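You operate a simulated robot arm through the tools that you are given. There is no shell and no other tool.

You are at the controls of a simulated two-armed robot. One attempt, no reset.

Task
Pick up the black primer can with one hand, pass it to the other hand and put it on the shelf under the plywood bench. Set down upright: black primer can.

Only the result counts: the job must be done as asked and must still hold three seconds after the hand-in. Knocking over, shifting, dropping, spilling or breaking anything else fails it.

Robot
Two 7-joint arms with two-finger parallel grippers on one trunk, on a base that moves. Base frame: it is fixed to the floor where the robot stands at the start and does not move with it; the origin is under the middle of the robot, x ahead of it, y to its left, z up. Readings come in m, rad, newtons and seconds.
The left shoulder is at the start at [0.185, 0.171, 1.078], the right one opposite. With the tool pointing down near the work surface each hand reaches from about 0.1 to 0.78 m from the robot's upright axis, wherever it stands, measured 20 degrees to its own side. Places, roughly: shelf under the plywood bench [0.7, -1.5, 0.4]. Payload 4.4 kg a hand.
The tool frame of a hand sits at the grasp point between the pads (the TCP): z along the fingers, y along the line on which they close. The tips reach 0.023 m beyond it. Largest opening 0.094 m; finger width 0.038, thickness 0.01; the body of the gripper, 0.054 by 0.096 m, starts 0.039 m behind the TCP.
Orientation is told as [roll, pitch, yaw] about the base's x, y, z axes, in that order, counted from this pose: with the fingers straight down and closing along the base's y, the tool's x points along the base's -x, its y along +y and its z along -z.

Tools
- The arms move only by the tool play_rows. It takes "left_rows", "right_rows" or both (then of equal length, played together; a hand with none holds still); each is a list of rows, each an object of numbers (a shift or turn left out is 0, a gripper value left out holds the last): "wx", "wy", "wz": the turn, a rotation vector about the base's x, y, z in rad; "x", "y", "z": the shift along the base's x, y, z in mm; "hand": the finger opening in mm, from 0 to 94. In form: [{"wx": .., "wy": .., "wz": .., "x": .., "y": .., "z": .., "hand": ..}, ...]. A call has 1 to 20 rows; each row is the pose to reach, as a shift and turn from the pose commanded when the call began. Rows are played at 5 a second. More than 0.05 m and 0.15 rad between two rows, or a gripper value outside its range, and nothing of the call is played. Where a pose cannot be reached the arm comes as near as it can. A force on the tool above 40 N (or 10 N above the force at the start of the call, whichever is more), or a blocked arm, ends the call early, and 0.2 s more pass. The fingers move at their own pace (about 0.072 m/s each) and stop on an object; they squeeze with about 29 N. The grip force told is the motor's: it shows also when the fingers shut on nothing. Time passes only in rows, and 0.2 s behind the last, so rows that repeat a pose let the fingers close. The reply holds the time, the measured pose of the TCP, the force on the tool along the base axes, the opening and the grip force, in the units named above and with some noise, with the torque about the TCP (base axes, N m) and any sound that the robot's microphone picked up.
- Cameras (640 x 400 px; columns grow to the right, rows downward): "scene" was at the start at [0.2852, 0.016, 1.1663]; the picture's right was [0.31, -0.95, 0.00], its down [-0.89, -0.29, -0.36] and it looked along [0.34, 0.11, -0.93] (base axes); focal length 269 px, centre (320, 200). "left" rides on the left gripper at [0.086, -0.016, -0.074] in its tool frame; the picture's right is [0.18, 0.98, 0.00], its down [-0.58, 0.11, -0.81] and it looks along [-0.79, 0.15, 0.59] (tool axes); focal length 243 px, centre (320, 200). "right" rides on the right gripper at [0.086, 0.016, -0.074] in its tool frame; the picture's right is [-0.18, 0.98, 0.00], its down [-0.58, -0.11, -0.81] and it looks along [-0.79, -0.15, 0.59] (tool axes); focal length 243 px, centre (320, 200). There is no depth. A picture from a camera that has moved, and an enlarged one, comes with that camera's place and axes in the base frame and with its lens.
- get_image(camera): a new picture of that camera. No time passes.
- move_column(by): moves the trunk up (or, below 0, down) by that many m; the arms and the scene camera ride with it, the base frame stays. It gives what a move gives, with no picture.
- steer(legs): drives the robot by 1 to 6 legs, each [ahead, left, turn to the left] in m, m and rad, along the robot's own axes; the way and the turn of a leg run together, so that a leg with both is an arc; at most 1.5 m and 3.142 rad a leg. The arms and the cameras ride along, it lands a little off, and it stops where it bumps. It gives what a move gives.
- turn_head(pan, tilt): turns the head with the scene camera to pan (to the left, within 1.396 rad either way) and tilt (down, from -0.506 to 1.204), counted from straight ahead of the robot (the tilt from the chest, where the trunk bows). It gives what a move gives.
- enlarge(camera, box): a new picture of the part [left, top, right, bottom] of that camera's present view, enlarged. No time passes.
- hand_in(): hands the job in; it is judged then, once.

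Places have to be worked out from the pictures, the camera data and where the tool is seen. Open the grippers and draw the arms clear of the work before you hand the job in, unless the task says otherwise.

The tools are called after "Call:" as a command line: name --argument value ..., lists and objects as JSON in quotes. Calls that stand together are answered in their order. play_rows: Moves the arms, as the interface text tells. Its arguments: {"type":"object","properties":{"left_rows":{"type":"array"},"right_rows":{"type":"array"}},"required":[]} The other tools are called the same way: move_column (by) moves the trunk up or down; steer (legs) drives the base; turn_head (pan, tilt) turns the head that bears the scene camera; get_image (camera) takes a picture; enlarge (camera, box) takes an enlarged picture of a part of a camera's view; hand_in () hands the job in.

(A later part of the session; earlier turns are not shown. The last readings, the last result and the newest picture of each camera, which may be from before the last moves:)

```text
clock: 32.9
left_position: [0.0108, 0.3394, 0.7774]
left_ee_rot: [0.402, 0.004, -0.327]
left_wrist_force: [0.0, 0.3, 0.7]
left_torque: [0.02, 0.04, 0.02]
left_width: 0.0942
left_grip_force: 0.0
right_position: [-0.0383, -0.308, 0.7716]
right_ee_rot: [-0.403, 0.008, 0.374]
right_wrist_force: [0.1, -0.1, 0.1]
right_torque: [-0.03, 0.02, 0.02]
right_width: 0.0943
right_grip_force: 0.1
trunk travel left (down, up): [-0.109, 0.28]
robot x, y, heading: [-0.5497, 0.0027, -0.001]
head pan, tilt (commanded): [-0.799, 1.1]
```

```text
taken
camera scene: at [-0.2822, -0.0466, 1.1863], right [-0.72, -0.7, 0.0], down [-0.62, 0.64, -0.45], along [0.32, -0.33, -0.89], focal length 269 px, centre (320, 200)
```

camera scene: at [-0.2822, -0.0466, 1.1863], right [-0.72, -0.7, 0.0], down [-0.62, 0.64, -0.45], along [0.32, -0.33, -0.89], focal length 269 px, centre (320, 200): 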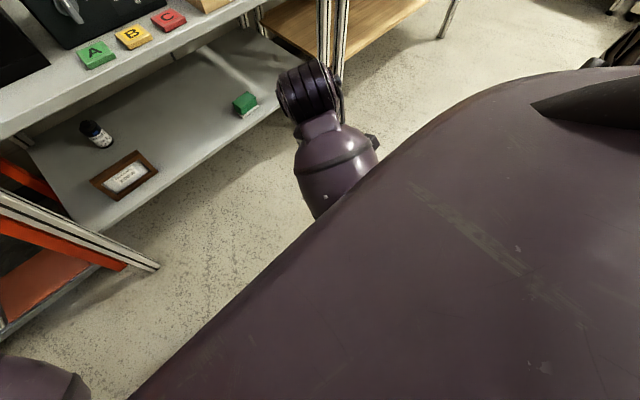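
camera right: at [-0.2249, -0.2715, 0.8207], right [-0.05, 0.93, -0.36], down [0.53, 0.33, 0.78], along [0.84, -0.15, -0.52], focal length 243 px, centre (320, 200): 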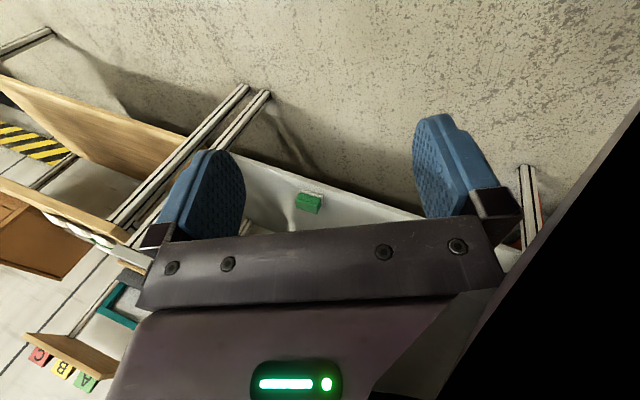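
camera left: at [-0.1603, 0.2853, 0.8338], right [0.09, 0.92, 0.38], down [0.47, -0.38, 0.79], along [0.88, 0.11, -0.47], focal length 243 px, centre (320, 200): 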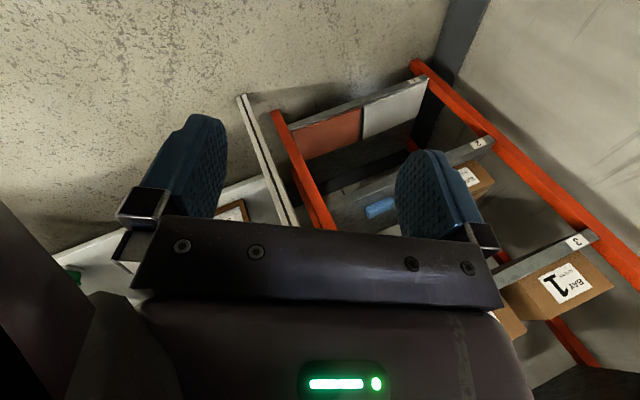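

The shoulders look unchanged, so I test which rotations are free, one arm and one axis at a time, starting with left roll.

Call:
play_rows --left_rows '[{"wx": -0.03}, {"wx": -0.06}, {"wx": -0.09}, {"wx": -0.12}, {"wx": -0.12}]'

Call:
play_rows --left_rows '[{"wz": 0.03}, {"wz": 0.06}, {"wz": 0.09}, {"wz": 0.12}, {"wz": 0.12}]'

```text
clock: 33.7
left_position: [0.0309, 0.3014, 0.7935]
left_ee_rot: [0.403, -0.014, -0.49]
left_wrist_force: [-0.1, 0.7, -0.8]
left_torque: [-0.01, 0.03, -0.01]
left_width: 0.0943
left_grip_force: 0.1
right_position: [-0.0386, -0.3085, 0.7736]
right_ee_rot: [-0.404, 0.01, 0.377]
right_wrist_force: [0.1, 0.1, 0.2]
right_torque: [0.02, -0.01, -0.01]
right_width: 0.094
right_grip_force: 0.0
trunk travel left (down, up): [-0.109, 0.28]
robot x, y, heading: [-0.5489, -0.0015, -0.003]
head pan, tilt (commanded): [-0.799, 1.1]
stopped in row 4 (left hand): the arm was blocked; the commanded pose is now the measured one
```

```text
clock: 34.9
left_position: [0.0287, 0.3068, 0.7926]
left_ee_rot: [0.435, 0.009, -0.387]
left_wrist_force: [-0.2, 0.6, -0.3]
left_torque: [0.03, -0.01, 0.01]
left_width: 0.0937
left_grip_force: 0.1
right_position: [-0.0386, -0.3078, 0.7736]
right_ee_rot: [-0.404, 0.009, 0.377]
right_wrist_force: [0.3, 0.1, 0.6]
right_torque: [-0.01, -0.03, 0.0]
right_width: 0.0941
right_grip_force: 0.1
trunk travel left (down, up): [-0.109, 0.28]
robot x, y, heading: [-0.5494, -0.0017, 0.002]
head pan, tilt (commanded): [-0.799, 1.1]
```

Yaw follows but roll is blocked, likely the elbow against the chest. I extend both hands further forward first to draw the elbows out.

Call:
play_rows --left_rows '[{"x": 25}, {"x": 50}, {"x": 75}, {"x": 100}, {"x": 125}, {"x": 150}, {"x": 150}]' --right_rows '[{"x": 25}, {"x": 50}, {"x": 75}, {"x": 100}, {"x": 125}, {"x": 150}, {"x": 150}]'

Call:
turn_head --pan 0.0 --tilt 1.1

Call:
get_image --camera "scene"

```text
clock: 36.5
left_position: [0.1813, 0.3005, 0.7924]
left_ee_rot: [0.398, -0.018, -0.369]
left_wrist_force: [0.6, 0.1, -0.4]
left_torque: [-0.01, -0.02, -0.04]
left_width: 0.0943
left_grip_force: 0.0
right_position: [0.1108, -0.307, 0.7724]
right_ee_rot: [-0.402, 0.008, 0.377]
right_wrist_force: [-0.9, 1.0, 0.5]
right_torque: [-0.02, -0.03, 0.01]
right_width: 0.094
right_grip_force: 0.1
trunk travel left (down, up): [-0.109, 0.28]
robot x, y, heading: [-0.5481, 0.0016, -0.005]
head pan, tilt (commanded): [-0.799, 1.1]
```

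```text
clock: 37.6
left_position: [0.1796, 0.3003, 0.792]
left_ee_rot: [0.398, -0.014, -0.37]
left_wrist_force: [0.2, -0.3, 0.0]
left_torque: [-0.01, -0.05, 0.03]
left_width: 0.0942
left_grip_force: 0.0
right_position: [0.1102, -0.3065, 0.7732]
right_ee_rot: [-0.401, 0.008, 0.377]
right_wrist_force: [0.8, 0.2, 0.5]
right_torque: [-0.02, -0.01, -0.02]
right_width: 0.0939
right_grip_force: 0.1
trunk travel left (down, up): [-0.109, 0.28]
robot x, y, heading: [-0.5452, 0.0035, 0.001]
head pan, tilt (commanded): [0.0, 1.1]
```

```text
taken
camera scene: at [-0.263, -0.0015, 1.1862], right [0.0, -1.0, 0.0], down [-0.89, 0.0, -0.45], along [0.45, 0.0, -0.89], focal length 269 px, centre (320, 200)
```

scene: 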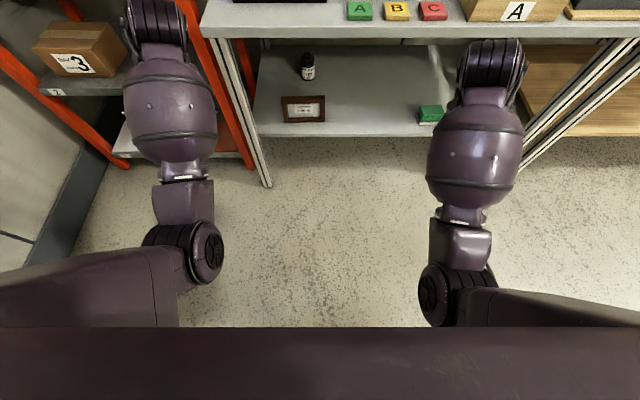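

Now elbows and forearms are well ahead of the chest. I retry leveling the hands.

Call:
play_rows --left_rows '[{"wx": -0.05, "wy": 0.01, "wz": 0.045}, {"wx": -0.1, "wy": 0.02, "wz": 0.09}, {"wx": -0.15, "wy": 0.03, "wz": 0.135}, {"wx": -0.2, "wy": 0.04, "wz": 0.18}, {"wx": -0.25, "wy": 0.05, "wz": 0.23}, {"wx": -0.3, "wy": 0.06, "wz": 0.275}, {"wx": -0.35, "wy": 0.07, "wz": 0.32}, {"wx": -0.398, "wy": 0.08, "wz": 0.37}, {"wx": -0.398, "wy": 0.08, "wz": 0.37}]' --right_rows '[{"wx": 0.05, "wy": 0.01, "wz": -0.045}, {"wx": 0.1, "wy": 0.02, "wz": -0.09}, {"wx": 0.15, "wy": 0.03, "wz": -0.135}, {"wx": 0.2, "wy": 0.04, "wz": -0.18}, {"wx": 0.25, "wy": 0.05, "wz": -0.23}, {"wx": 0.3, "wy": 0.06, "wz": -0.275}, {"wx": 0.35, "wy": 0.07, "wz": -0.32}, {"wx": 0.4, "wy": 0.08, "wz": -0.377}, {"wx": 0.4, "wy": 0.08, "wz": -0.377}]'

Call:
get_image --camera "scene"

```text
clock: 38.8
left_position: [0.1796, 0.3026, 0.7925]
left_ee_rot: [0.231, -0.012, -0.192]
left_wrist_force: [-0.1, 0.9, 0.5]
left_torque: [0.01, 0.01, 0.01]
left_width: 0.0943
left_grip_force: 0.1
right_position: [0.1337, -0.2701, 0.8043]
right_ee_rot: [-0.329, -0.022, 0.352]
right_wrist_force: [-0.1, -0.1, -0.2]
right_torque: [0.01, 0.03, -0.02]
right_width: 0.0941
right_grip_force: 0.0
trunk travel left (down, up): [-0.109, 0.28]
robot x, y, heading: [-0.5489, 0.0049, -0.004]
head pan, tilt (commanded): [0.0, 1.1]
stopped in row 5 (right hand): the arm was blocked; the commanded pose is now the measured one
```

```text
taken
camera scene: at [-0.263, -0.0022, 1.1862], right [0.0, -1.0, 0.0], down [-0.89, 0.0, -0.45], along [0.45, 0.0, -0.89], focal length 269 px, centre (320, 200)
```

scene: 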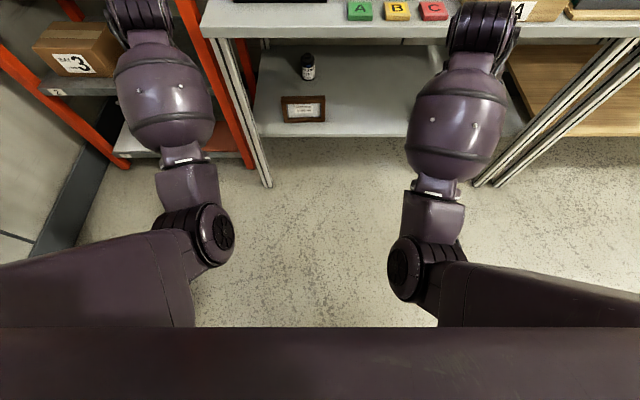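

Left is now following well. I try pitching both tools forward (fingers ahead and down), which is the orientation I want for the shelf.

Call:
play_rows --right_rows '[{"wy": -0.06}, {"wy": -0.12}, {"wy": -0.18}, {"wy": -0.24}, {"wy": -0.3}, {"wy": -0.36}, {"wy": -0.42}, {"wy": -0.48}, {"wy": -0.48}]'

Call:
play_rows --left_rows '[{"wy": -0.06}, {"wy": -0.12}, {"wy": -0.18}, {"wy": -0.24}, {"wy": -0.3}, {"wy": -0.36}, {"wy": -0.42}, {"wy": -0.48}, {"wy": -0.48}]'

Call:
get_image --camera "scene"

```text
clock: 40.8
left_position: [0.1809, 0.3032, 0.7938]
left_ee_rot: [0.23, -0.016, -0.193]
left_wrist_force: [-0.2, -0.1, 0.7]
left_torque: [0.02, 0.0, -0.03]
left_width: 0.0941
left_grip_force: 0.1
right_position: [0.1382, -0.273, 0.8104]
right_ee_rot: [-0.521, -0.477, 0.403]
right_wrist_force: [-0.2, -0.1, -0.4]
right_torque: [0.01, 0.03, -0.01]
right_width: 0.094
right_grip_force: 0.1
trunk travel left (down, up): [-0.109, 0.28]
robot x, y, heading: [-0.5445, 0.0032, -0.002]
head pan, tilt (commanded): [0.0, 1.1]
```

```text
clock: 42.8
left_position: [0.1802, 0.3019, 0.7921]
left_ee_rot: [0.327, -0.487, -0.22]
left_wrist_force: [-0.9, 0.2, 1.2]
left_torque: [-0.01, 0.03, -0.01]
left_width: 0.0938
left_grip_force: 0.0
right_position: [0.1359, -0.2729, 0.8084]
right_ee_rot: [-0.52, -0.473, 0.401]
right_wrist_force: [0.1, 0.3, -0.9]
right_torque: [-0.03, -0.02, 0.01]
right_width: 0.0942
right_grip_force: 0.0
trunk travel left (down, up): [-0.109, 0.28]
robot x, y, heading: [-0.5481, 0.0032, -0.002]
head pan, tilt (commanded): [0.0, 1.1]
```

```text
taken
camera scene: at [-0.263, -0.0014, 1.1862], right [0.0, -1.0, 0.0], down [-0.89, 0.0, -0.45], along [0.45, 0.0, -0.89], focal length 269 px, centre (320, 200)
```

scene: 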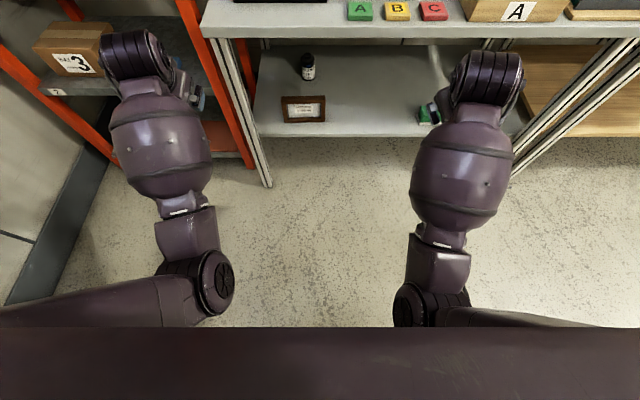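

Pitching forward works. Next I bring both hands to level roll with a 45° forward-down pitch.

Call:
play_rows --left_rows '[{"wx": -0.049, "wy": -0.044, "wz": 0.004}, {"wx": -0.098, "wy": -0.088, "wz": 0.007}, {"wx": -0.147, "wy": -0.132, "wz": 0.011}, {"wx": -0.196, "wy": -0.176, "wz": 0.015}, {"wx": -0.245, "wy": -0.22, "wz": 0.018}, {"wx": -0.294, "wy": -0.265, "wz": 0.022}, {"wx": -0.294, "wy": -0.265, "wz": 0.022}, {"wx": -0.294, "wy": -0.265, "wz": 0.022}]' --right_rows '[{"wx": 0.068, "wy": -0.031, "wz": -0.012}, {"wx": 0.135, "wy": -0.061, "wz": -0.024}, {"wx": 0.203, "wy": -0.092, "wz": -0.036}, {"wx": 0.27, "wy": -0.122, "wz": -0.048}, {"wx": 0.338, "wy": -0.153, "wz": -0.06}, {"wx": 0.405, "wy": -0.184, "wz": -0.073}, {"wx": 0.473, "wy": -0.214, "wz": -0.085}, {"wx": 0.473, "wy": -0.214, "wz": -0.085}]'

Call:
get_image --camera "scene"

```text
clock: 44.6
left_position: [0.1801, 0.3041, 0.794]
left_ee_rot: [0.003, -0.784, -0.001]
left_wrist_force: [0.8, 0.1, -0.5]
left_torque: [0.01, -0.03, -0.01]
left_width: 0.0941
left_grip_force: 0.1
right_position: [0.14, -0.2758, 0.8146]
right_ee_rot: [-0.023, -0.801, 0.02]
right_wrist_force: [0.0, 0.8, 0.0]
right_torque: [-0.03, 0.0, 0.0]
right_width: 0.0941
right_grip_force: 0.0
trunk travel left (down, up): [-0.109, 0.28]
robot x, y, heading: [-0.5476, 0.0004, -0.002]
head pan, tilt (commanded): [0.0, 1.1]
```

```text
taken
camera scene: at [-0.263, -0.0015, 1.1862], right [0.0, -1.0, 0.0], down [-0.89, 0.0, -0.45], along [0.45, 0.0, -0.89], focal length 269 px, centre (320, 200)
```

scene: 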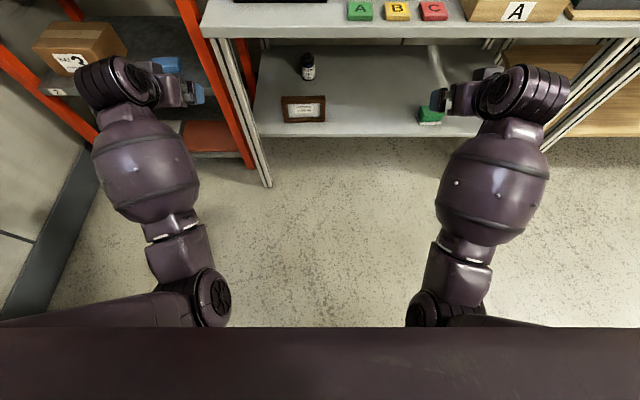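

Both hands now hold a clean 45° forward-down pose. I lower the trunk in two steps, watching for contact.

Call:
move_column --by -0.05

Call:
move_column --by -0.055

Call:
get_image --camera "scene"

Call:
get_image --camera "right"

Call:
get_image --camera "left"

```text
clock: 45.5
left_position: [0.1791, 0.3029, 0.7451]
left_ee_rot: [-0.002, -0.788, 0.0]
left_wrist_force: [-0.7, 0.0, 1.6]
left_torque: [-0.01, 0.03, -0.02]
left_width: 0.0939
left_grip_force: 0.1
right_position: [0.1336, -0.2685, 0.7572]
right_ee_rot: [0.019, -0.785, -0.007]
right_wrist_force: [-0.9, -0.5, 0.4]
right_torque: [0.02, 0.04, 0.01]
right_width: 0.0938
right_grip_force: 0.0
trunk travel left (down, up): [-0.059, 0.33]
robot x, y, heading: [-0.5464, 0.0003, -0.003]
head pan, tilt (commanded): [0.0, 1.1]
```

```text
clock: 46.5
left_position: [0.1576, 0.3306, 0.7613]
left_ee_rot: [-0.072, -0.895, 0.058]
left_wrist_force: [0.5, 0.2, 0.5]
left_torque: [0.03, -0.01, 0.0]
left_width: 0.0937
left_grip_force: 0.1
right_position: [0.1136, -0.2223, 0.7914]
right_ee_rot: [0.043, -0.893, -0.016]
right_wrist_force: [-0.4, 0.1, 0.7]
right_torque: [-0.02, 0.02, -0.02]
right_width: 0.0939
right_grip_force: 0.0
trunk travel left (down, up): [-0.004, 0.385]
robot x, y, heading: [-0.5462, 0.0005, -0.004]
head pan, tilt (commanded): [0.0, 1.1]
```

```text
taken
camera scene: at [-0.2365, 0.0424, 1.0991], right [0.0, -1.0, 0.04], down [-0.87, -0.02, -0.49], along [0.49, -0.04, -0.87], focal length 269 px, centre (320, 200)
```

scene: 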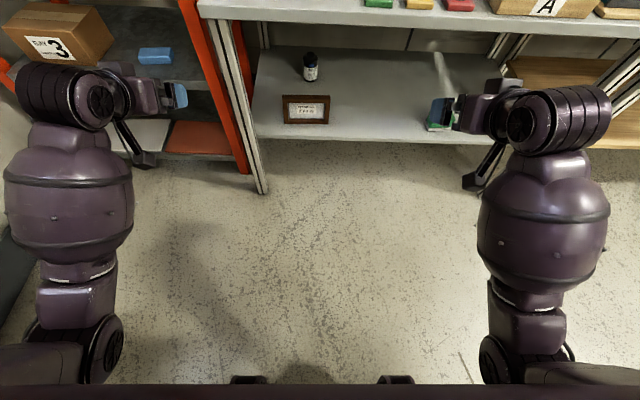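

```text
taken
camera right: at [0.0011, -0.2065, 0.7708], right [0.1, 0.98, 0.17], down [-0.26, -0.14, 0.96], along [0.96, -0.14, 0.24], focal length 243 px, centre (320, 200)
```

right: 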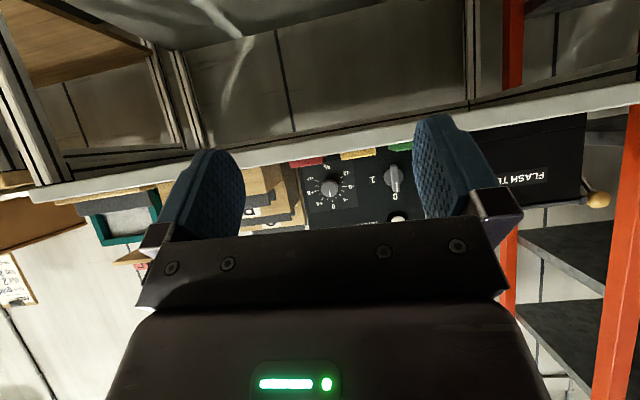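

```text
taken
camera left: at [0.046, 0.313, 0.7417], right [-0.12, 0.98, -0.19], down [-0.27, 0.15, 0.95], along [0.96, 0.16, 0.24], focal length 243 px, centre (320, 200)
```

left: 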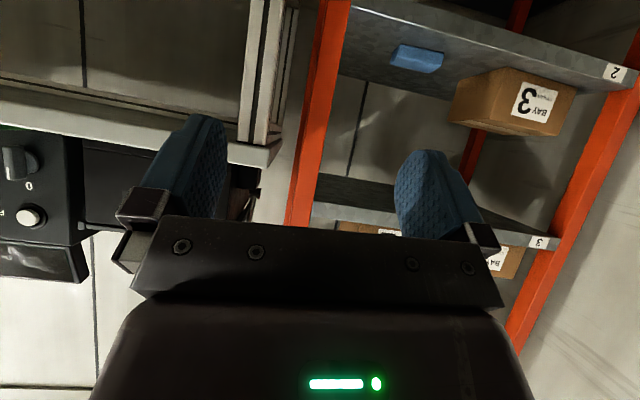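

The last lowering tilted the trunk and shifted the camera sideways, which suggests the trunk touches itself near its lowest point. I raise it again by 0.055 and check that everything returns.

Call:
move_column --by 0.055

Call:
get_image --camera "scene"

```text
clock: 47.4
left_position: [0.1809, 0.3017, 0.7362]
left_ee_rot: [-0.002, -0.775, 0.0]
left_wrist_force: [0.6, -1.3, 0.1]
left_torque: [0.02, 0.01, 0.04]
left_width: 0.0939
left_grip_force: 0.1
right_position: [0.1347, -0.2695, 0.7486]
right_ee_rot: [0.018, -0.773, -0.009]
right_wrist_force: [0.3, -0.5, -0.7]
right_torque: [0.03, 0.02, 0.01]
right_width: 0.0938
right_grip_force: 0.1
trunk travel left (down, up): [-0.059, 0.33]
robot x, y, heading: [-0.5481, 0.0011, -0.0]
head pan, tilt (commanded): [0.0, 1.1]
```

```text
taken
camera scene: at [-0.2129, -0.0029, 1.1198], right [0.0, -1.0, 0.0], down [-0.89, 0.0, -0.45], along [0.45, 0.0, -0.89], focal length 269 px, centre (320, 200)
```

scene: 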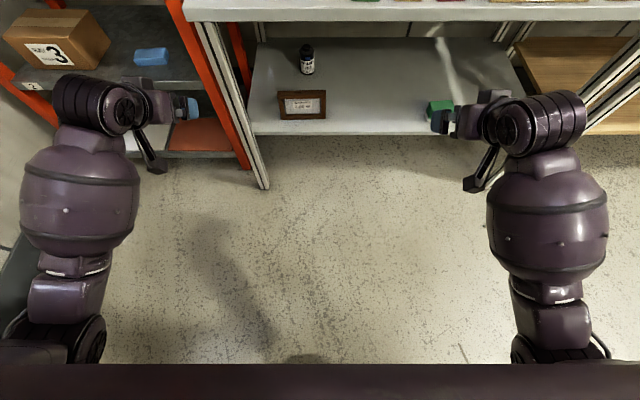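

Everything returned; I note lowering also leans the trunk forward a bit. I now test in free space whether the right hand, 0.68 m ahead of the axis at 45° pitch, can get down to shelf height.

Call:
play_rows --right_rows '[{"z": -30}, {"z": -60}, {"z": -90}, {"z": -120}, {"z": -150}, {"z": -180}, {"z": -210}, {"z": -240}, {"z": -270}, {"z": -300}, {"z": -330}, {"z": -330}]'

Call:
get_image --camera "scene"

```text
clock: 50.0
left_position: [0.1795, 0.3024, 0.7433]
left_ee_rot: [-0.001, -0.784, 0.001]
left_wrist_force: [0.0, -0.3, 0.3]
left_torque: [0.0, 0.02, -0.02]
left_width: 0.094
left_grip_force: 0.1
right_position: [0.1334, -0.2686, 0.4255]
right_ee_rot: [0.016, -0.785, -0.005]
right_wrist_force: [0.0, -0.5, -1.0]
right_torque: [0.01, 0.01, -0.02]
right_width: 0.0941
right_grip_force: 0.0
trunk travel left (down, up): [-0.059, 0.33]
robot x, y, heading: [-0.5471, -0.0006, -0.007]
head pan, tilt (commanded): [0.0, 1.1]
```

```text
taken
camera scene: at [-0.2162, -0.0015, 1.1229], right [0.0, -1.0, 0.0], down [-0.89, 0.0, -0.45], along [0.45, 0.0, -0.89], focal length 269 px, centre (320, 200)
```

scene: 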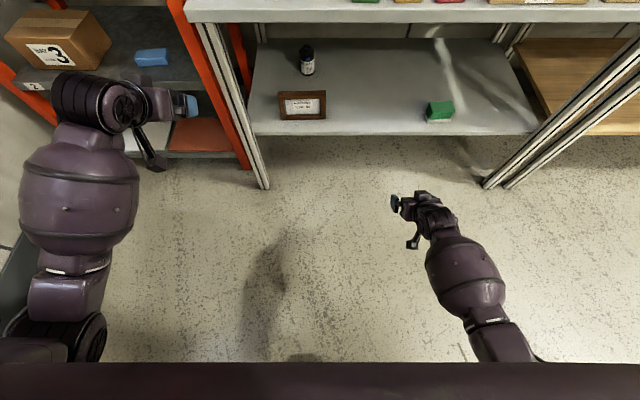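

The hand reaches that easily. I now check how much further it can extend at this height.

Call:
play_rows --right_rows '[{"x": 25}, {"x": 50}, {"x": 75}, {"x": 100}, {"x": 125}, {"x": 150}, {"x": 150}]'

Call:
get_image --camera "scene"

```text
clock: 51.6
left_position: [0.1792, 0.3019, 0.7429]
left_ee_rot: [0.0, -0.782, 0.0]
left_wrist_force: [-0.2, -0.5, -0.8]
left_torque: [0.04, 0.03, 0.01]
left_width: 0.094
left_grip_force: 0.0
right_position: [0.2839, -0.2682, 0.4241]
right_ee_rot: [0.019, -0.784, -0.007]
right_wrist_force: [-0.6, 0.1, 0.2]
right_torque: [0.03, 0.0, -0.02]
right_width: 0.0942
right_grip_force: 0.1
trunk travel left (down, up): [-0.059, 0.33]
robot x, y, heading: [-0.5459, 0.0022, 0.001]
head pan, tilt (commanded): [0.0, 1.1]
```

```text
taken
camera scene: at [-0.216, -0.0015, 1.1228], right [0.0, -1.0, 0.0], down [-0.89, 0.0, -0.45], along [0.45, 0.0, -0.89], focal length 269 px, centre (320, 200)
```

scene: 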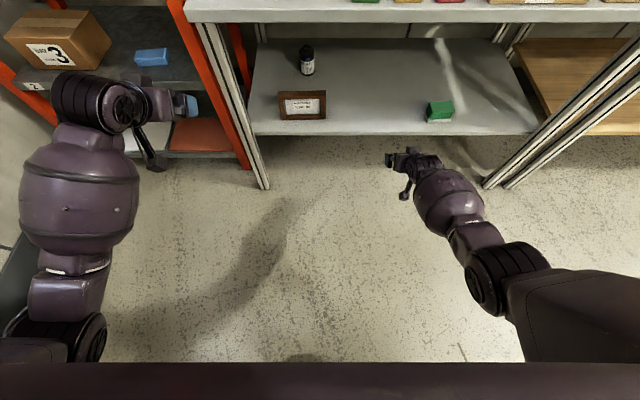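

The arm reaches even 0.83 m ahead at z 0.42, so picking from roughly the start position is feasible with the elbow below the bench edge. I enlarge the can and frame from here to measure them.

Call:
enlarge --camera "scene" --box '[260, 30, 360, 130]'

Call:
turn_head --pan 0.0 --tilt 0.7

Call:
enlarge --camera "scene" --box '[240, 140, 400, 260]'

```text
4.00 times, centred on (310, 80) of scene
camera zoom: at [-0.216, -0.0015, 1.1228], right [0.0, -1.0, 0.0], down [-0.89, 0.0, -0.45], along [0.45, 0.0, -0.89], focal length 1076 px, centre (360, 680)
```

zoom: 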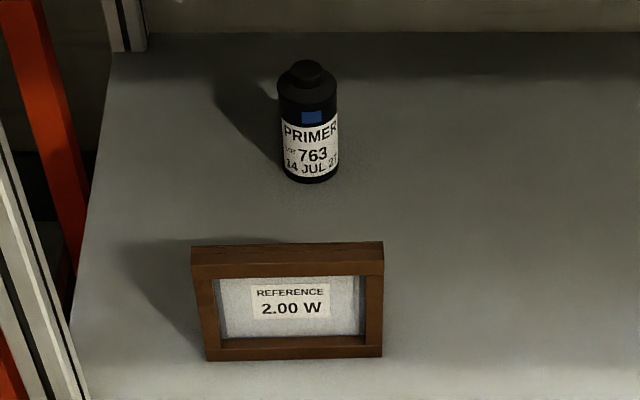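

```text
clock: 52.5
left_position: [0.1803, 0.3023, 0.7418]
left_ee_rot: [0.0, -0.783, 0.001]
left_wrist_force: [0.4, 0.2, 0.6]
left_torque: [0.0, -0.02, -0.03]
left_width: 0.0939
left_grip_force: 0.0
right_position: [0.2837, -0.2676, 0.4249]
right_ee_rot: [0.017, -0.784, -0.007]
right_wrist_force: [0.4, 0.5, 0.3]
right_torque: [0.05, -0.01, -0.01]
right_width: 0.0942
right_grip_force: 0.0
trunk travel left (down, up): [-0.059, 0.33]
robot x, y, heading: [-0.5492, -0.002, -0.003]
head pan, tilt (commanded): [0.0, 0.7]
```

```text
3.33 times, centred on (320, 200) of scene
camera zoom: at [-0.1944, -0.0015, 1.1528], right [0.0, -1.0, 0.0], down [-0.64, 0.0, -0.76], along [0.76, 0.0, -0.64], focal length 896 px, centre (320, 200)
```

zoom: 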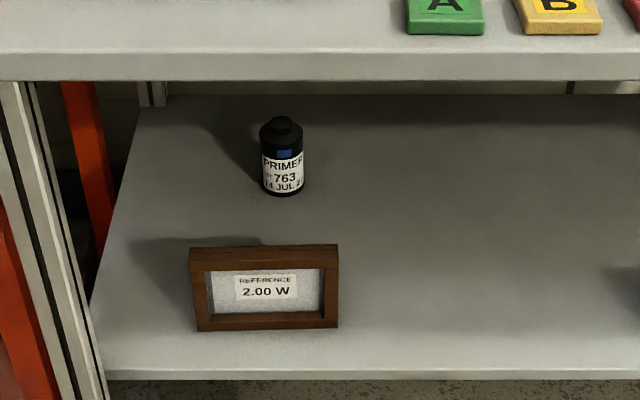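

The can stands at about [0.786, 0.048], radius ≈0.029, body from z 0.355 to 0.436 with a cap up to 0.46; the frame spans x 0.51–0.54, y −0.02 to 0.14, up to z≈0.467. The handover needs the left hand low on the can with its camera stalk on top, so I test turning the left hand about its tool axis.

Call:
play_rows --left_rows '[{"wx": 0.1, "wz": -0.1}, {"wx": 0.2, "wz": -0.2}, {"wx": 0.3, "wz": -0.3}, {"wx": 0.4, "wz": -0.4}, {"wx": 0.5, "wz": -0.5}, {"wx": 0.6, "wz": -0.6}, {"wx": 0.7, "wz": -0.7}, {"wx": 0.8, "wz": -0.8}, {"wx": 0.9, "wz": -0.9}, {"wx": 1.0, "wz": -1.0}, {"wx": 1.11, "wz": -1.11}, {"wx": 1.11, "wz": -1.11}]'

```text
refused: row 11 steps farther than a row can; nothing moved
```

A step was slightly too large; I repeat with smaller steps.

Call:
play_rows --left_rows '[{"wx": 0.1, "wz": -0.1}, {"wx": 0.2, "wz": -0.2}, {"wx": 0.3, "wz": -0.3}, {"wx": 0.4, "wz": -0.4}, {"wx": 0.5, "wz": -0.5}, {"wx": 0.6, "wz": -0.6}, {"wx": 0.7, "wz": -0.7}, {"wx": 0.8, "wz": -0.8}, {"wx": 0.9, "wz": -0.9}, {"wx": 1.0, "wz": -1.0}, {"wx": 1.1, "wz": -1.1}, {"wx": 1.1, "wz": -1.1}]'

Call:
get_image --camera "scene"

```text
clock: 55.1
left_position: [0.1791, 0.3004, 0.742]
left_ee_rot: [0.786, -0.009, -1.557]
left_wrist_force: [-0.3, -0.1, -0.5]
left_torque: [-0.05, 0.03, 0.01]
left_width: 0.0939
left_grip_force: 0.0
right_position: [0.2826, -0.268, 0.4247]
right_ee_rot: [0.017, -0.785, -0.005]
right_wrist_force: [-0.3, 0.1, -0.5]
right_torque: [0.03, 0.0, -0.01]
right_width: 0.0939
right_grip_force: 0.0
trunk travel left (down, up): [-0.059, 0.33]
robot x, y, heading: [-0.5452, 0.0032, 0.001]
head pan, tilt (commanded): [0.0, 0.7]
```

```text
taken
camera scene: at [-0.1943, -0.0015, 1.1528], right [0.0, -1.0, 0.0], down [-0.64, 0.0, -0.76], along [0.76, 0.0, -0.64], focal length 269 px, centre (320, 200)
```

scene: 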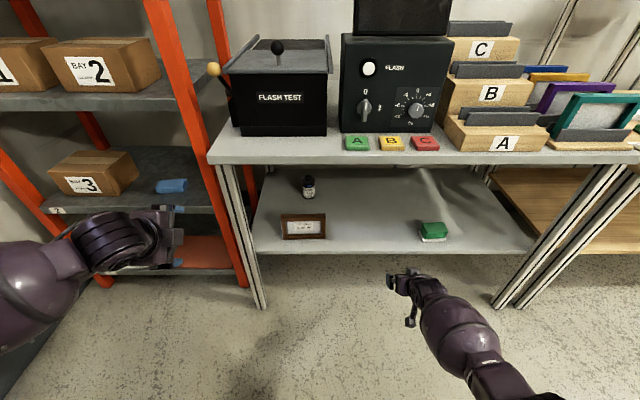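

The 90° turn worked without trouble. I continue toward 180°, so the camera stalk ends on top.

Call:
play_rows --left_rows '[{"wx": 0.1, "wz": -0.1}, {"wx": 0.2, "wz": -0.2}, {"wx": 0.3, "wz": -0.3}, {"wx": 0.4, "wz": -0.4}, {"wx": 0.5, "wz": -0.5}, {"wx": 0.6, "wz": -0.6}, {"wx": 0.7, "wz": -0.7}, {"wx": 0.8, "wz": -0.8}, {"wx": 0.9, "wz": -0.9}, {"wx": 1.0, "wz": -1.0}, {"wx": 1.1, "wz": -1.1}, {"wx": 1.12, "wz": -1.12}]'

Call:
get_image --camera "scene"

```text
clock: 57.7
left_position: [0.1792, 0.3022, 0.7431]
left_ee_rot: [0.001, 0.787, -3.141]
left_wrist_force: [-0.9, -0.8, 0.8]
left_torque: [0.0, 0.0, -0.05]
left_width: 0.094
left_grip_force: 0.1
right_position: [0.2826, -0.268, 0.4242]
right_ee_rot: [0.018, -0.784, -0.004]
right_wrist_force: [-1.0, -0.4, 0.3]
right_torque: [-0.02, -0.03, 0.03]
right_width: 0.094
right_grip_force: 0.0
trunk travel left (down, up): [-0.059, 0.33]
robot x, y, heading: [-0.5438, -0.0026, 0.002]
head pan, tilt (commanded): [0.0, 0.7]
```

```text
taken
camera scene: at [-0.1943, -0.0015, 1.1528], right [0.0, -1.0, 0.0], down [-0.64, 0.0, -0.76], along [0.76, 0.0, -0.64], focal length 269 px, centre (320, 200)
```

scene: 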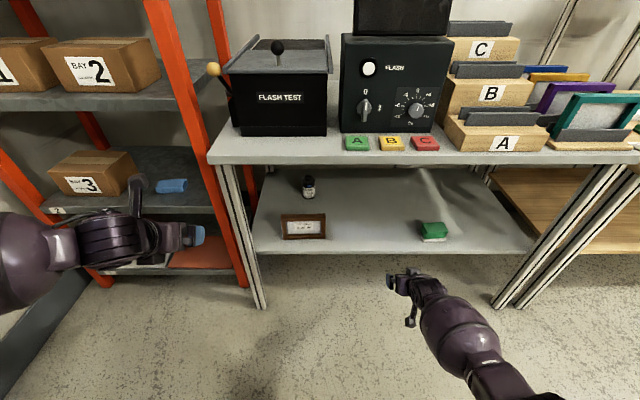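

The flip works and the stalk is now above the hand. Next I park the left arm closer and higher so it stays clear of the bench and rack when the base drives in.

Call:
play_rows --left_rows '[{"x": -30, "y": 10, "z": 18}, {"x": -60, "y": 20, "z": 36}, {"x": -90, "y": 30, "z": 54}, {"x": -120, "y": 40, "z": 72}, {"x": -150, "y": 50, "z": 90}, {"x": -180, "y": 60, "z": 108}, {"x": -210, "y": 70, "z": 126}, {"x": -240, "y": 80, "z": 144}, {"x": -270, "y": 90, "z": 160}, {"x": -300, "y": 100, "z": 160}, {"x": -300, "y": 100, "z": 160}]'

Call:
turn_head --pan 0.4 --tilt 0.9

Call:
get_image --camera "scene"

```text
clock: 60.1
left_position: [0.0482, 0.3434, 0.8213]
left_ee_rot: [0.003, 0.787, -3.137]
left_wrist_force: [-0.2, 0.3, -0.2]
left_torque: [0.03, 0.02, -0.03]
left_width: 0.0939
left_grip_force: 0.1
left hand out of reach, approached as far as the arm can: row 5, 6, 7, 8, 9, 10, 11
right_position: [0.2835, -0.2674, 0.4245]
right_ee_rot: [0.017, -0.783, -0.005]
right_wrist_force: [0.0, -0.5, -1.3]
right_torque: [-0.01, 0.02, -0.03]
right_width: 0.0939
right_grip_force: 0.2
trunk travel left (down, up): [-0.059, 0.33]
robot x, y, heading: [-0.5458, -0.0034, 0.001]
head pan, tilt (commanded): [0.0, 0.7]
```

```text
clock: 61.0
left_position: [0.047, 0.3447, 0.8213]
left_ee_rot: [0.004, 0.788, -3.138]
left_wrist_force: [0.2, -0.4, -0.3]
left_torque: [0.01, 0.04, 0.0]
left_width: 0.0942
left_grip_force: 0.0
right_position: [0.2834, -0.2682, 0.4251]
right_ee_rot: [0.018, -0.784, -0.006]
right_wrist_force: [-0.5, -0.2, 0.0]
right_torque: [0.03, 0.01, 0.04]
right_width: 0.0938
right_grip_force: 0.0
trunk travel left (down, up): [-0.059, 0.33]
robot x, y, heading: [-0.5456, 0.0017, -0.003]
head pan, tilt (commanded): [0.4, 0.901]
```

```text
taken
camera scene: at [-0.2097, 0.0278, 1.1367], right [0.39, -0.92, 0.0], down [-0.72, -0.3, -0.62], along [0.57, 0.24, -0.78], focal length 269 px, centre (320, 200)
```

scene: 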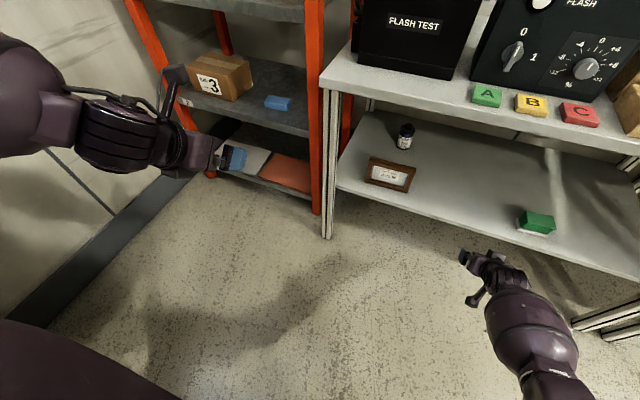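

The flipped left hand can't retract that far, so instead I park it high: raise it to z≈1.15, above everything on the bench, and bring it inward.

Call:
play_rows --left_rows '[{"z": 30}, {"z": 60}, {"z": 90}, {"z": 120}, {"z": 150}, {"z": 180}, {"z": 210}, {"z": 240}, {"z": 270}, {"z": 300}, {"z": 330}, {"z": 330, "y": -30}, {"z": 330, "y": -60}, {"z": 330, "y": -90}, {"z": 330, "y": -120}, {"z": 330, "y": -150}, {"z": 330, "y": -180}, {"z": 330, "y": -180}]'

Call:
get_image --camera "scene"

```text
clock: 64.8
left_position: [0.0544, 0.1707, 1.1524]
left_ee_rot: [0.004, 0.787, -3.136]
left_wrist_force: [0.9, 0.3, 0.7]
left_torque: [-0.02, -0.01, 0.0]
left_width: 0.094
left_grip_force: 0.1
left hand out of reach, approached as far as the arm can: row 3, 4, 5
right_position: [0.2836, -0.2688, 0.4255]
right_ee_rot: [0.018, -0.783, -0.005]
right_wrist_force: [0.5, 0.5, 0.1]
right_torque: [0.02, 0.01, 0.03]
right_width: 0.0942
right_grip_force: 0.0
trunk travel left (down, up): [-0.059, 0.33]
robot x, y, heading: [-0.5499, 0.002, 0.002]
head pan, tilt (commanded): [0.4, 0.901]
```

```text
taken
camera scene: at [-0.2098, 0.028, 1.1367], right [0.39, -0.92, 0.0], down [-0.72, -0.3, -0.62], along [0.57, 0.24, -0.78], focal length 269 px, centre (320, 200)
```

scene: 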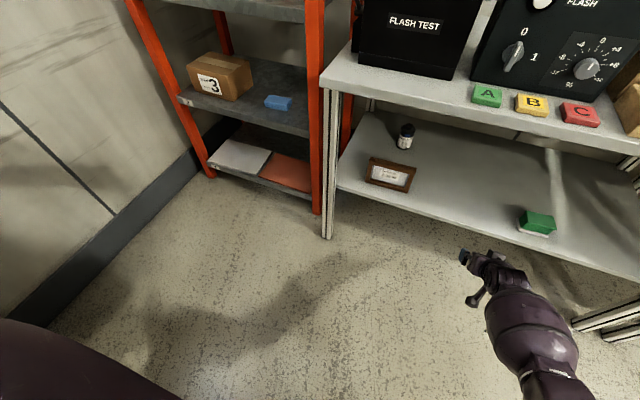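

The left hand is parked at z≈1.15. I look toward the left arm to see where its elbow and forearm ended up.

Call:
turn_head --pan 0.9 --tilt 0.3

Call:
get_image --camera "scene"

Call:
get_image --camera "left"

```text
clock: 65.8
left_position: [0.0549, 0.172, 1.1524]
left_ee_rot: [0.003, 0.787, -3.137]
left_wrist_force: [0.0, -0.5, 0.6]
left_torque: [0.0, -0.02, 0.0]
left_width: 0.094
left_grip_force: 0.0
right_position: [0.2834, -0.2691, 0.4245]
right_ee_rot: [0.017, -0.783, -0.005]
right_wrist_force: [0.0, -0.5, 0.6]
right_torque: [0.02, -0.02, 0.01]
right_width: 0.0942
right_grip_force: 0.0
trunk travel left (down, up): [-0.059, 0.33]
robot x, y, heading: [-0.545, -0.0017, 0.002]
head pan, tilt (commanded): [0.901, 0.3]
```

```text
taken
camera scene: at [-0.2211, 0.0716, 1.1889], right [0.78, -0.62, 0.0], down [-0.18, -0.23, -0.95], along [0.59, 0.75, -0.3], focal length 269 px, centre (320, 200)
```

scene: 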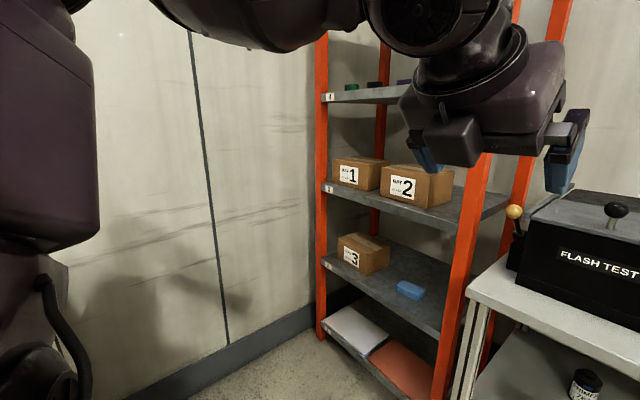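

```text
taken
camera left: at [0.0625, 0.1866, 1.2653], right [0.13, -0.98, 0.13], down [-0.98, -0.11, 0.16], along [-0.14, -0.15, -0.98], focal length 243 px, centre (320, 200)
```

left: 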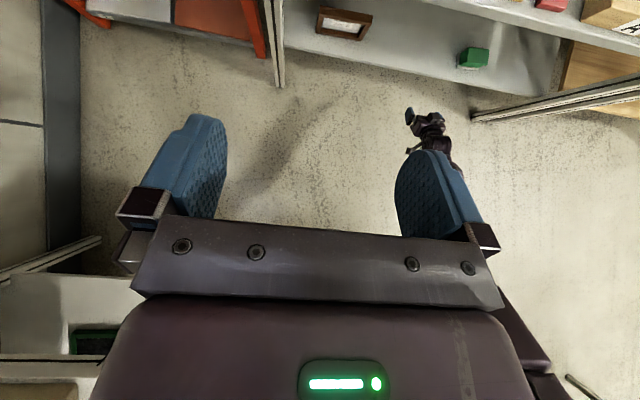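

The left arm is up and clear of everything. I now rehearse the pick pose in free space with the right hand: same height, yawed 0.4 rad to the left, on the robot's midline.

Call:
play_rows --right_rows '[{"x": -5, "y": 27, "wz": 0.04}, {"x": -9, "y": 54, "wz": 0.08}, {"x": -13, "y": 81, "wz": 0.12}, {"x": -17, "y": 108, "wz": 0.16}, {"x": -22, "y": 135, "wz": 0.2}, {"x": -26, "y": 162, "wz": 0.24}, {"x": -30, "y": 189, "wz": 0.28}, {"x": -35, "y": 216, "wz": 0.32}, {"x": -39, "y": 243, "wz": 0.36}, {"x": -43, "y": 269, "wz": 0.4}, {"x": -43, "y": 269, "wz": 0.4}]'

Call:
turn_head --pan -0.2 --tilt 1.1

Call:
get_image --camera "scene"

Call:
get_image --camera "right"

```text
clock: 68.2
left_position: [0.055, 0.1703, 1.1512]
left_ee_rot: [0.004, 0.787, -3.138]
left_wrist_force: [-0.4, -0.2, 0.6]
left_torque: [-0.01, -0.01, 0.0]
left_width: 0.0942
left_grip_force: 0.0
right_position: [0.2415, 0.0018, 0.4243]
right_ee_rot: [0.02, -0.784, 0.395]
right_wrist_force: [0.3, -0.2, -0.2]
right_torque: [0.0, 0.01, -0.05]
right_width: 0.0943
right_grip_force: 0.0
trunk travel left (down, up): [-0.059, 0.33]
robot x, y, heading: [-0.5469, 0.0001, -0.001]
head pan, tilt (commanded): [0.901, 0.3]
```

```text
clock: 69.5
left_position: [0.0557, 0.1717, 1.1521]
left_ee_rot: [0.004, 0.789, -3.138]
left_wrist_force: [0.0, -0.1, -0.6]
left_torque: [-0.04, 0.0, -0.01]
left_width: 0.0938
left_grip_force: 0.1
right_position: [0.2421, 0.0021, 0.4244]
right_ee_rot: [0.017, -0.784, 0.395]
right_wrist_force: [-0.8, 0.6, -0.3]
right_torque: [0.0, 0.0, 0.01]
right_width: 0.094
right_grip_force: 0.0
trunk travel left (down, up): [-0.059, 0.33]
robot x, y, heading: [-0.5442, -0.0004, -0.002]
head pan, tilt (commanded): [-0.201, 1.1]
```

```text
taken
camera scene: at [-0.2174, -0.014, 1.1229], right [-0.2, -0.98, 0.0], down [-0.87, 0.18, -0.45], along [0.45, -0.09, -0.89], focal length 269 px, centre (320, 200)
```

scene: 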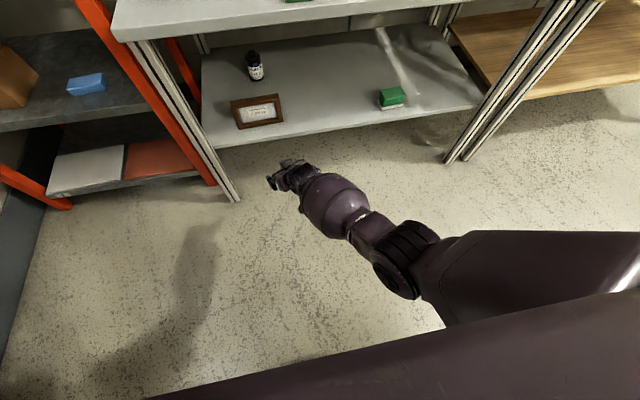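

```text
taken
camera right: at [0.1322, -0.029, 0.4148], right [-0.27, 0.95, 0.14], down [-0.1, -0.17, 0.98], along [0.96, 0.25, 0.14], focal length 243 px, centre (320, 200)
```

right: 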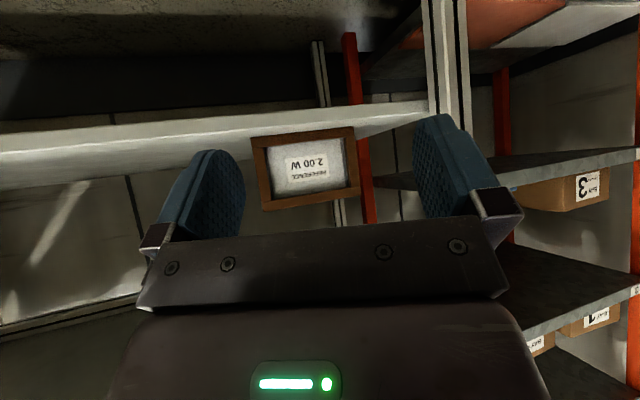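

The pose is reachable, but with the base at the start position the upper arm would come very close to the bench edge; working straighter ahead (base about 0.2 m further left and slightly back) gives more room. For that I shift the parked left hand toward the robot's midline so it clears the rack.

Call:
play_rows --left_rows '[{"y": -30, "z": 10}, {"y": -60, "z": 20}, {"y": -90, "z": 30}, {"y": -120, "z": 30}, {"y": -150, "z": 30}, {"y": -180, "z": 30}, {"y": -210, "z": 30}, {"y": -240, "z": 30}, {"y": -240, "z": 30}]'

Call:
turn_head --pan 0.5 --tilt 0.1

Call:
get_image --camera "scene"

```text
clock: 71.5
left_position: [0.0548, 0.0814, 1.1836]
left_ee_rot: [0.002, 0.786, -3.139]
left_wrist_force: [-0.2, 0.3, 0.1]
left_torque: [0.01, -0.03, 0.02]
left_width: 0.0942
left_grip_force: 0.1
left hand out of reach, approached as far as the arm can: row 4, 5, 6, 7, 8, 9
right_position: [0.2424, 0.0011, 0.4229]
right_ee_rot: [0.019, -0.785, 0.394]
right_wrist_force: [1.0, -0.5, 0.4]
right_torque: [-0.01, 0.01, -0.01]
right_width: 0.0941
right_grip_force: 0.1
trunk travel left (down, up): [-0.059, 0.33]
robot x, y, heading: [-0.5496, -0.0009, -0.004]
head pan, tilt (commanded): [-0.201, 1.1]
```

```text
clock: 72.8
left_position: [0.0558, 0.0811, 1.1836]
left_ee_rot: [0.003, 0.788, -3.14]
left_wrist_force: [0.2, 0.3, -1.5]
left_torque: [0.04, 0.03, -0.01]
left_width: 0.0938
left_grip_force: 0.1
right_position: [0.2426, 0.0003, 0.424]
right_ee_rot: [0.017, -0.783, 0.396]
right_wrist_force: [-0.2, -0.1, -0.6]
right_torque: [-0.03, -0.01, 0.01]
right_width: 0.0941
right_grip_force: 0.0
trunk travel left (down, up): [-0.059, 0.33]
robot x, y, heading: [-0.549, 0.0015, -0.004]
head pan, tilt (commanded): [0.499, 0.099]
```

```text
taken
camera scene: at [-0.1984, 0.0425, 1.2076], right [0.48, -0.88, 0.0], down [-0.09, -0.05, -0.99], along [0.87, 0.47, -0.1], focal length 269 px, centre (320, 200)
```

scene: 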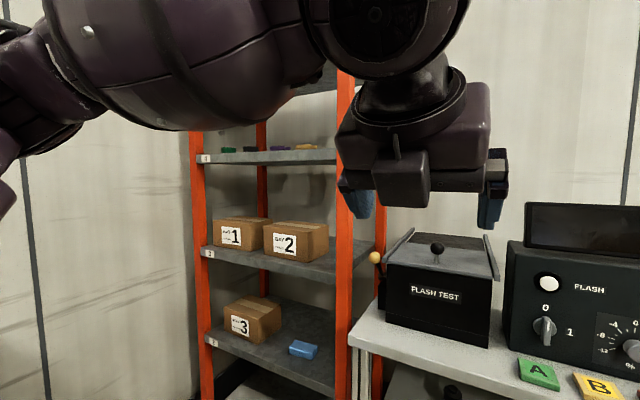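

The left hand stops at robot y≈0.08. Yawing it to the right should let it come further in, so I try that.

Call:
play_rows --left_rows '[{"wz": -0.08, "y": -10}, {"wz": -0.16, "y": -25}, {"wz": -0.24, "y": -40}, {"wz": -0.32, "y": -55}, {"wz": -0.4, "y": -70}, {"wz": -0.48, "y": -85}, {"wz": -0.56, "y": -100}, {"wz": -0.64, "y": -115}, {"wz": -0.7, "y": -130}, {"wz": -0.7, "y": -130}]'

```text
clock: 75.0
left_position: [0.0548, 0.0135, 1.1984]
left_ee_rot: [0.009, 0.786, 2.45]
left_wrist_force: [0.4, 0.3, -0.4]
left_torque: [-0.03, 0.04, -0.02]
left_width: 0.0941
left_grip_force: 0.0
left hand out of reach, approached as far as the arm can: row 2, 3, 4, 5, 6, 7, 8, 9, 10
right_position: [0.2423, 0.0012, 0.4208]
right_ee_rot: [0.019, -0.78, 0.392]
right_wrist_force: [0.5, 0.1, 0.3]
right_torque: [0.04, -0.01, 0.0]
right_width: 0.0941
right_grip_force: 0.0
trunk travel left (down, up): [-0.059, 0.33]
robot x, y, heading: [-0.5454, -0.0012, -0.003]
head pan, tilt (commanded): [0.499, 0.099]
```

The left hand came in but its forearm would pass too near the rack, so I choose the mirrored plan: the left arm picks straight ahead with the base around y −0.2, and the right arm (flipped) receives. I bring both hands back to the open poses where the flip worked.

Call:
play_rows --left_rows '[{"x": 8, "y": 18, "z": -28, "wz": 0.043}, {"x": 16, "y": 36, "z": -56, "wz": 0.086}, {"x": 24, "y": 54, "z": -84, "wz": 0.129}, {"x": 32, "y": 72, "z": -112, "wz": 0.172}, {"x": 40, "y": 90, "z": -140, "wz": 0.215}, {"x": 48, "y": 108, "z": -168, "wz": 0.258}, {"x": 56, "y": 126, "z": -196, "wz": 0.301}, {"x": 64, "y": 144, "z": -224, "wz": 0.344}, {"x": 72, "y": 162, "z": -252, "wz": 0.387}, {"x": 80, "y": 180, "z": -280, "wz": 0.43}, {"x": 88, "y": 198, "z": -308, "wz": 0.473}, {"x": 96, "y": 216, "z": -336, "wz": 0.516}, {"x": 104, "y": 234, "z": -364, "wz": 0.559}, {"x": 112, "y": 252, "z": -392, "wz": 0.602}, {"x": 120, "y": 270, "z": -420, "wz": 0.645}, {"x": 125, "y": 288, "z": -450, "wz": 0.69}, {"x": 125, "y": 288, "z": -450, "wz": 0.69}]' --right_rows '[{"x": -4, "y": -19, "z": 20, "wz": -0.0245}, {"x": -8, "y": -38, "z": 40, "wz": -0.049}, {"x": -12, "y": -57, "z": 60, "wz": -0.0735}, {"x": -16, "y": -76, "z": 80, "wz": -0.098}, {"x": -20, "y": -95, "z": 100, "wz": -0.1225}, {"x": -24, "y": -114, "z": 120, "wz": -0.147}, {"x": -28, "y": -133, "z": 140, "wz": -0.1715}, {"x": -32, "y": -152, "z": 160, "wz": -0.196}, {"x": -36, "y": -171, "z": 180, "wz": -0.2205}, {"x": -40, "y": -190, "z": 200, "wz": -0.245}, {"x": -44, "y": -209, "z": 220, "wz": -0.2695}, {"x": -48, "y": -228, "z": 240, "wz": -0.294}, {"x": -52, "y": -247, "z": 260, "wz": -0.3185}, {"x": -56, "y": -266, "z": 280, "wz": -0.343}, {"x": -60, "y": -285, "z": 300, "wz": -0.3675}, {"x": -62, "y": -300, "z": 320, "wz": -0.392}, {"x": -62, "y": -300, "z": 320, "wz": -0.392}]'

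```text
clock: 78.5
left_position: [0.1795, 0.3016, 0.7534]
left_ee_rot: [0.004, 0.788, 3.137]
left_wrist_force: [0.3, 0.4, -0.1]
left_torque: [0.0, -0.02, 0.01]
left_width: 0.094
left_grip_force: 0.0
right_position: [0.1785, -0.2989, 0.7459]
right_ee_rot: [0.017, -0.785, 0.002]
right_wrist_force: [-0.9, 0.5, -0.5]
right_torque: [-0.03, 0.02, 0.01]
right_width: 0.0941
right_grip_force: 0.1
trunk travel left (down, up): [-0.059, 0.33]
robot x, y, heading: [-0.5466, -0.0009, -0.006]
head pan, tilt (commanded): [0.499, 0.099]
```

Both arms are in the open poses. Now I turn both about their tool axes together: the left back to normal, the right to stalk-up, in two calls.

Call:
play_rows --left_rows '[{"wx": -0.1, "wz": 0.1}, {"wx": -0.2, "wz": 0.2}, {"wx": -0.3, "wz": 0.3}, {"wx": -0.4, "wz": 0.4}, {"wx": -0.5, "wz": 0.5}, {"wx": -0.6, "wz": 0.6}, {"wx": -0.7, "wz": 0.7}, {"wx": -0.8, "wz": 0.8}, {"wx": -0.9, "wz": 0.9}, {"wx": -1.0, "wz": 1.0}, {"wx": -1.1, "wz": 1.1}, {"wx": -1.1, "wz": 1.1}]' --right_rows '[{"wx": -0.1, "wz": 0.1}, {"wx": -0.2, "wz": 0.2}, {"wx": -0.3, "wz": 0.3}, {"wx": -0.4, "wz": 0.4}, {"wx": -0.5, "wz": 0.5}, {"wx": -0.6, "wz": 0.6}, {"wx": -0.7, "wz": 0.7}, {"wx": -0.8, "wz": 0.8}, {"wx": -0.9, "wz": 0.9}, {"wx": -1.0, "wz": 1.0}, {"wx": -1.1, "wz": 1.1}, {"wx": -1.1, "wz": 1.1}]'

Call:
play_rows --left_rows '[{"wx": -0.1, "wz": 0.1}, {"wx": -0.2, "wz": 0.2}, {"wx": -0.3, "wz": 0.3}, {"wx": -0.4, "wz": 0.4}, {"wx": -0.5, "wz": 0.5}, {"wx": -0.6, "wz": 0.6}, {"wx": -0.7, "wz": 0.7}, {"wx": -0.8, "wz": 0.8}, {"wx": -0.9, "wz": 0.9}, {"wx": -1.0, "wz": 1.0}, {"wx": -1.1, "wz": 1.1}, {"wx": -1.12, "wz": 1.12}]' --right_rows '[{"wx": -0.1, "wz": 0.1}, {"wx": -0.2, "wz": 0.2}, {"wx": -0.3, "wz": 0.3}, {"wx": -0.4, "wz": 0.4}, {"wx": -0.5, "wz": 0.5}, {"wx": -0.6, "wz": 0.6}, {"wx": -0.7, "wz": 0.7}, {"wx": -0.8, "wz": 0.8}, {"wx": -0.9, "wz": 0.9}, {"wx": -1.0, "wz": 1.0}, {"wx": -1.1, "wz": 1.1}, {"wx": -1.12, "wz": 1.12}]'

Call:
turn_head --pan 0.0 --tilt 0.9

Call:
get_image --camera "scene"

```text
clock: 81.2
left_position: [0.1781, 0.3033, 0.7522]
left_ee_rot: [0.792, 0.013, -1.58]
left_wrist_force: [0.2, -0.1, -0.2]
left_torque: [-0.03, 0.0, -0.02]
left_width: 0.0939
left_grip_force: 0.0
right_position: [0.1798, -0.2986, 0.7457]
right_ee_rot: [-0.765, -0.007, 1.562]
right_wrist_force: [-0.5, 0.4, 0.1]
right_torque: [0.02, 0.03, -0.03]
right_width: 0.094
right_grip_force: 0.1
trunk travel left (down, up): [-0.059, 0.33]
robot x, y, heading: [-0.5508, 0.0024, -0.003]
head pan, tilt (commanded): [0.499, 0.099]
```

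```text
clock: 83.8
left_position: [0.1787, 0.3029, 0.751]
left_ee_rot: [0.013, -0.783, -0.004]
left_wrist_force: [0.9, -0.7, -0.7]
left_torque: [-0.04, 0.03, 0.0]
left_width: 0.0941
left_grip_force: 0.0
right_position: [0.1801, -0.2987, 0.7439]
right_ee_rot: [0.023, 0.786, -3.138]
right_wrist_force: [0.2, -0.3, -0.4]
right_torque: [-0.04, 0.01, 0.01]
right_width: 0.094
right_grip_force: 0.2
trunk travel left (down, up): [-0.059, 0.33]
robot x, y, heading: [-0.5454, 0.0021, -0.002]
head pan, tilt (commanded): [0.499, 0.099]
```

```text
clock: 84.9
left_position: [0.1784, 0.3018, 0.7529]
left_ee_rot: [0.013, -0.786, -0.009]
left_wrist_force: [0.2, 0.8, -0.3]
left_torque: [0.02, 0.01, 0.0]
left_width: 0.0939
left_grip_force: 0.1
right_position: [0.1786, -0.2987, 0.7444]
right_ee_rot: [0.018, 0.785, 3.14]
right_wrist_force: [-0.4, 0.8, 0.0]
right_torque: [0.0, 0.0, -0.02]
right_width: 0.0939
right_grip_force: 0.0
trunk travel left (down, up): [-0.059, 0.33]
robot x, y, heading: [-0.551, 0.0019, -0.001]
head pan, tilt (commanded): [0.0, 0.901]
```

```text
taken
camera scene: at [-0.2037, -0.0015, 1.1368], right [0.0, -1.0, 0.0], down [-0.78, 0.0, -0.62], along [0.62, 0.0, -0.78], focal length 269 px, centre (320, 200)
```

scene: 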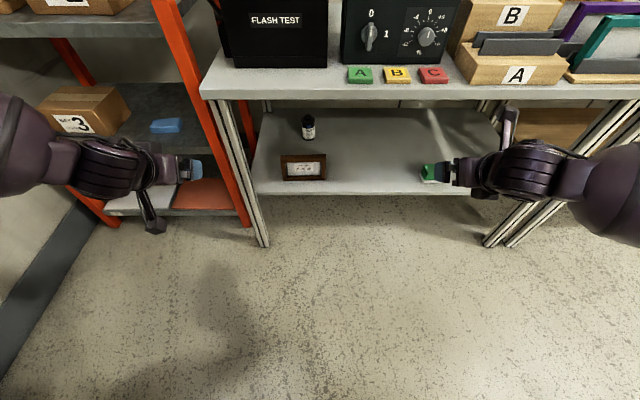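

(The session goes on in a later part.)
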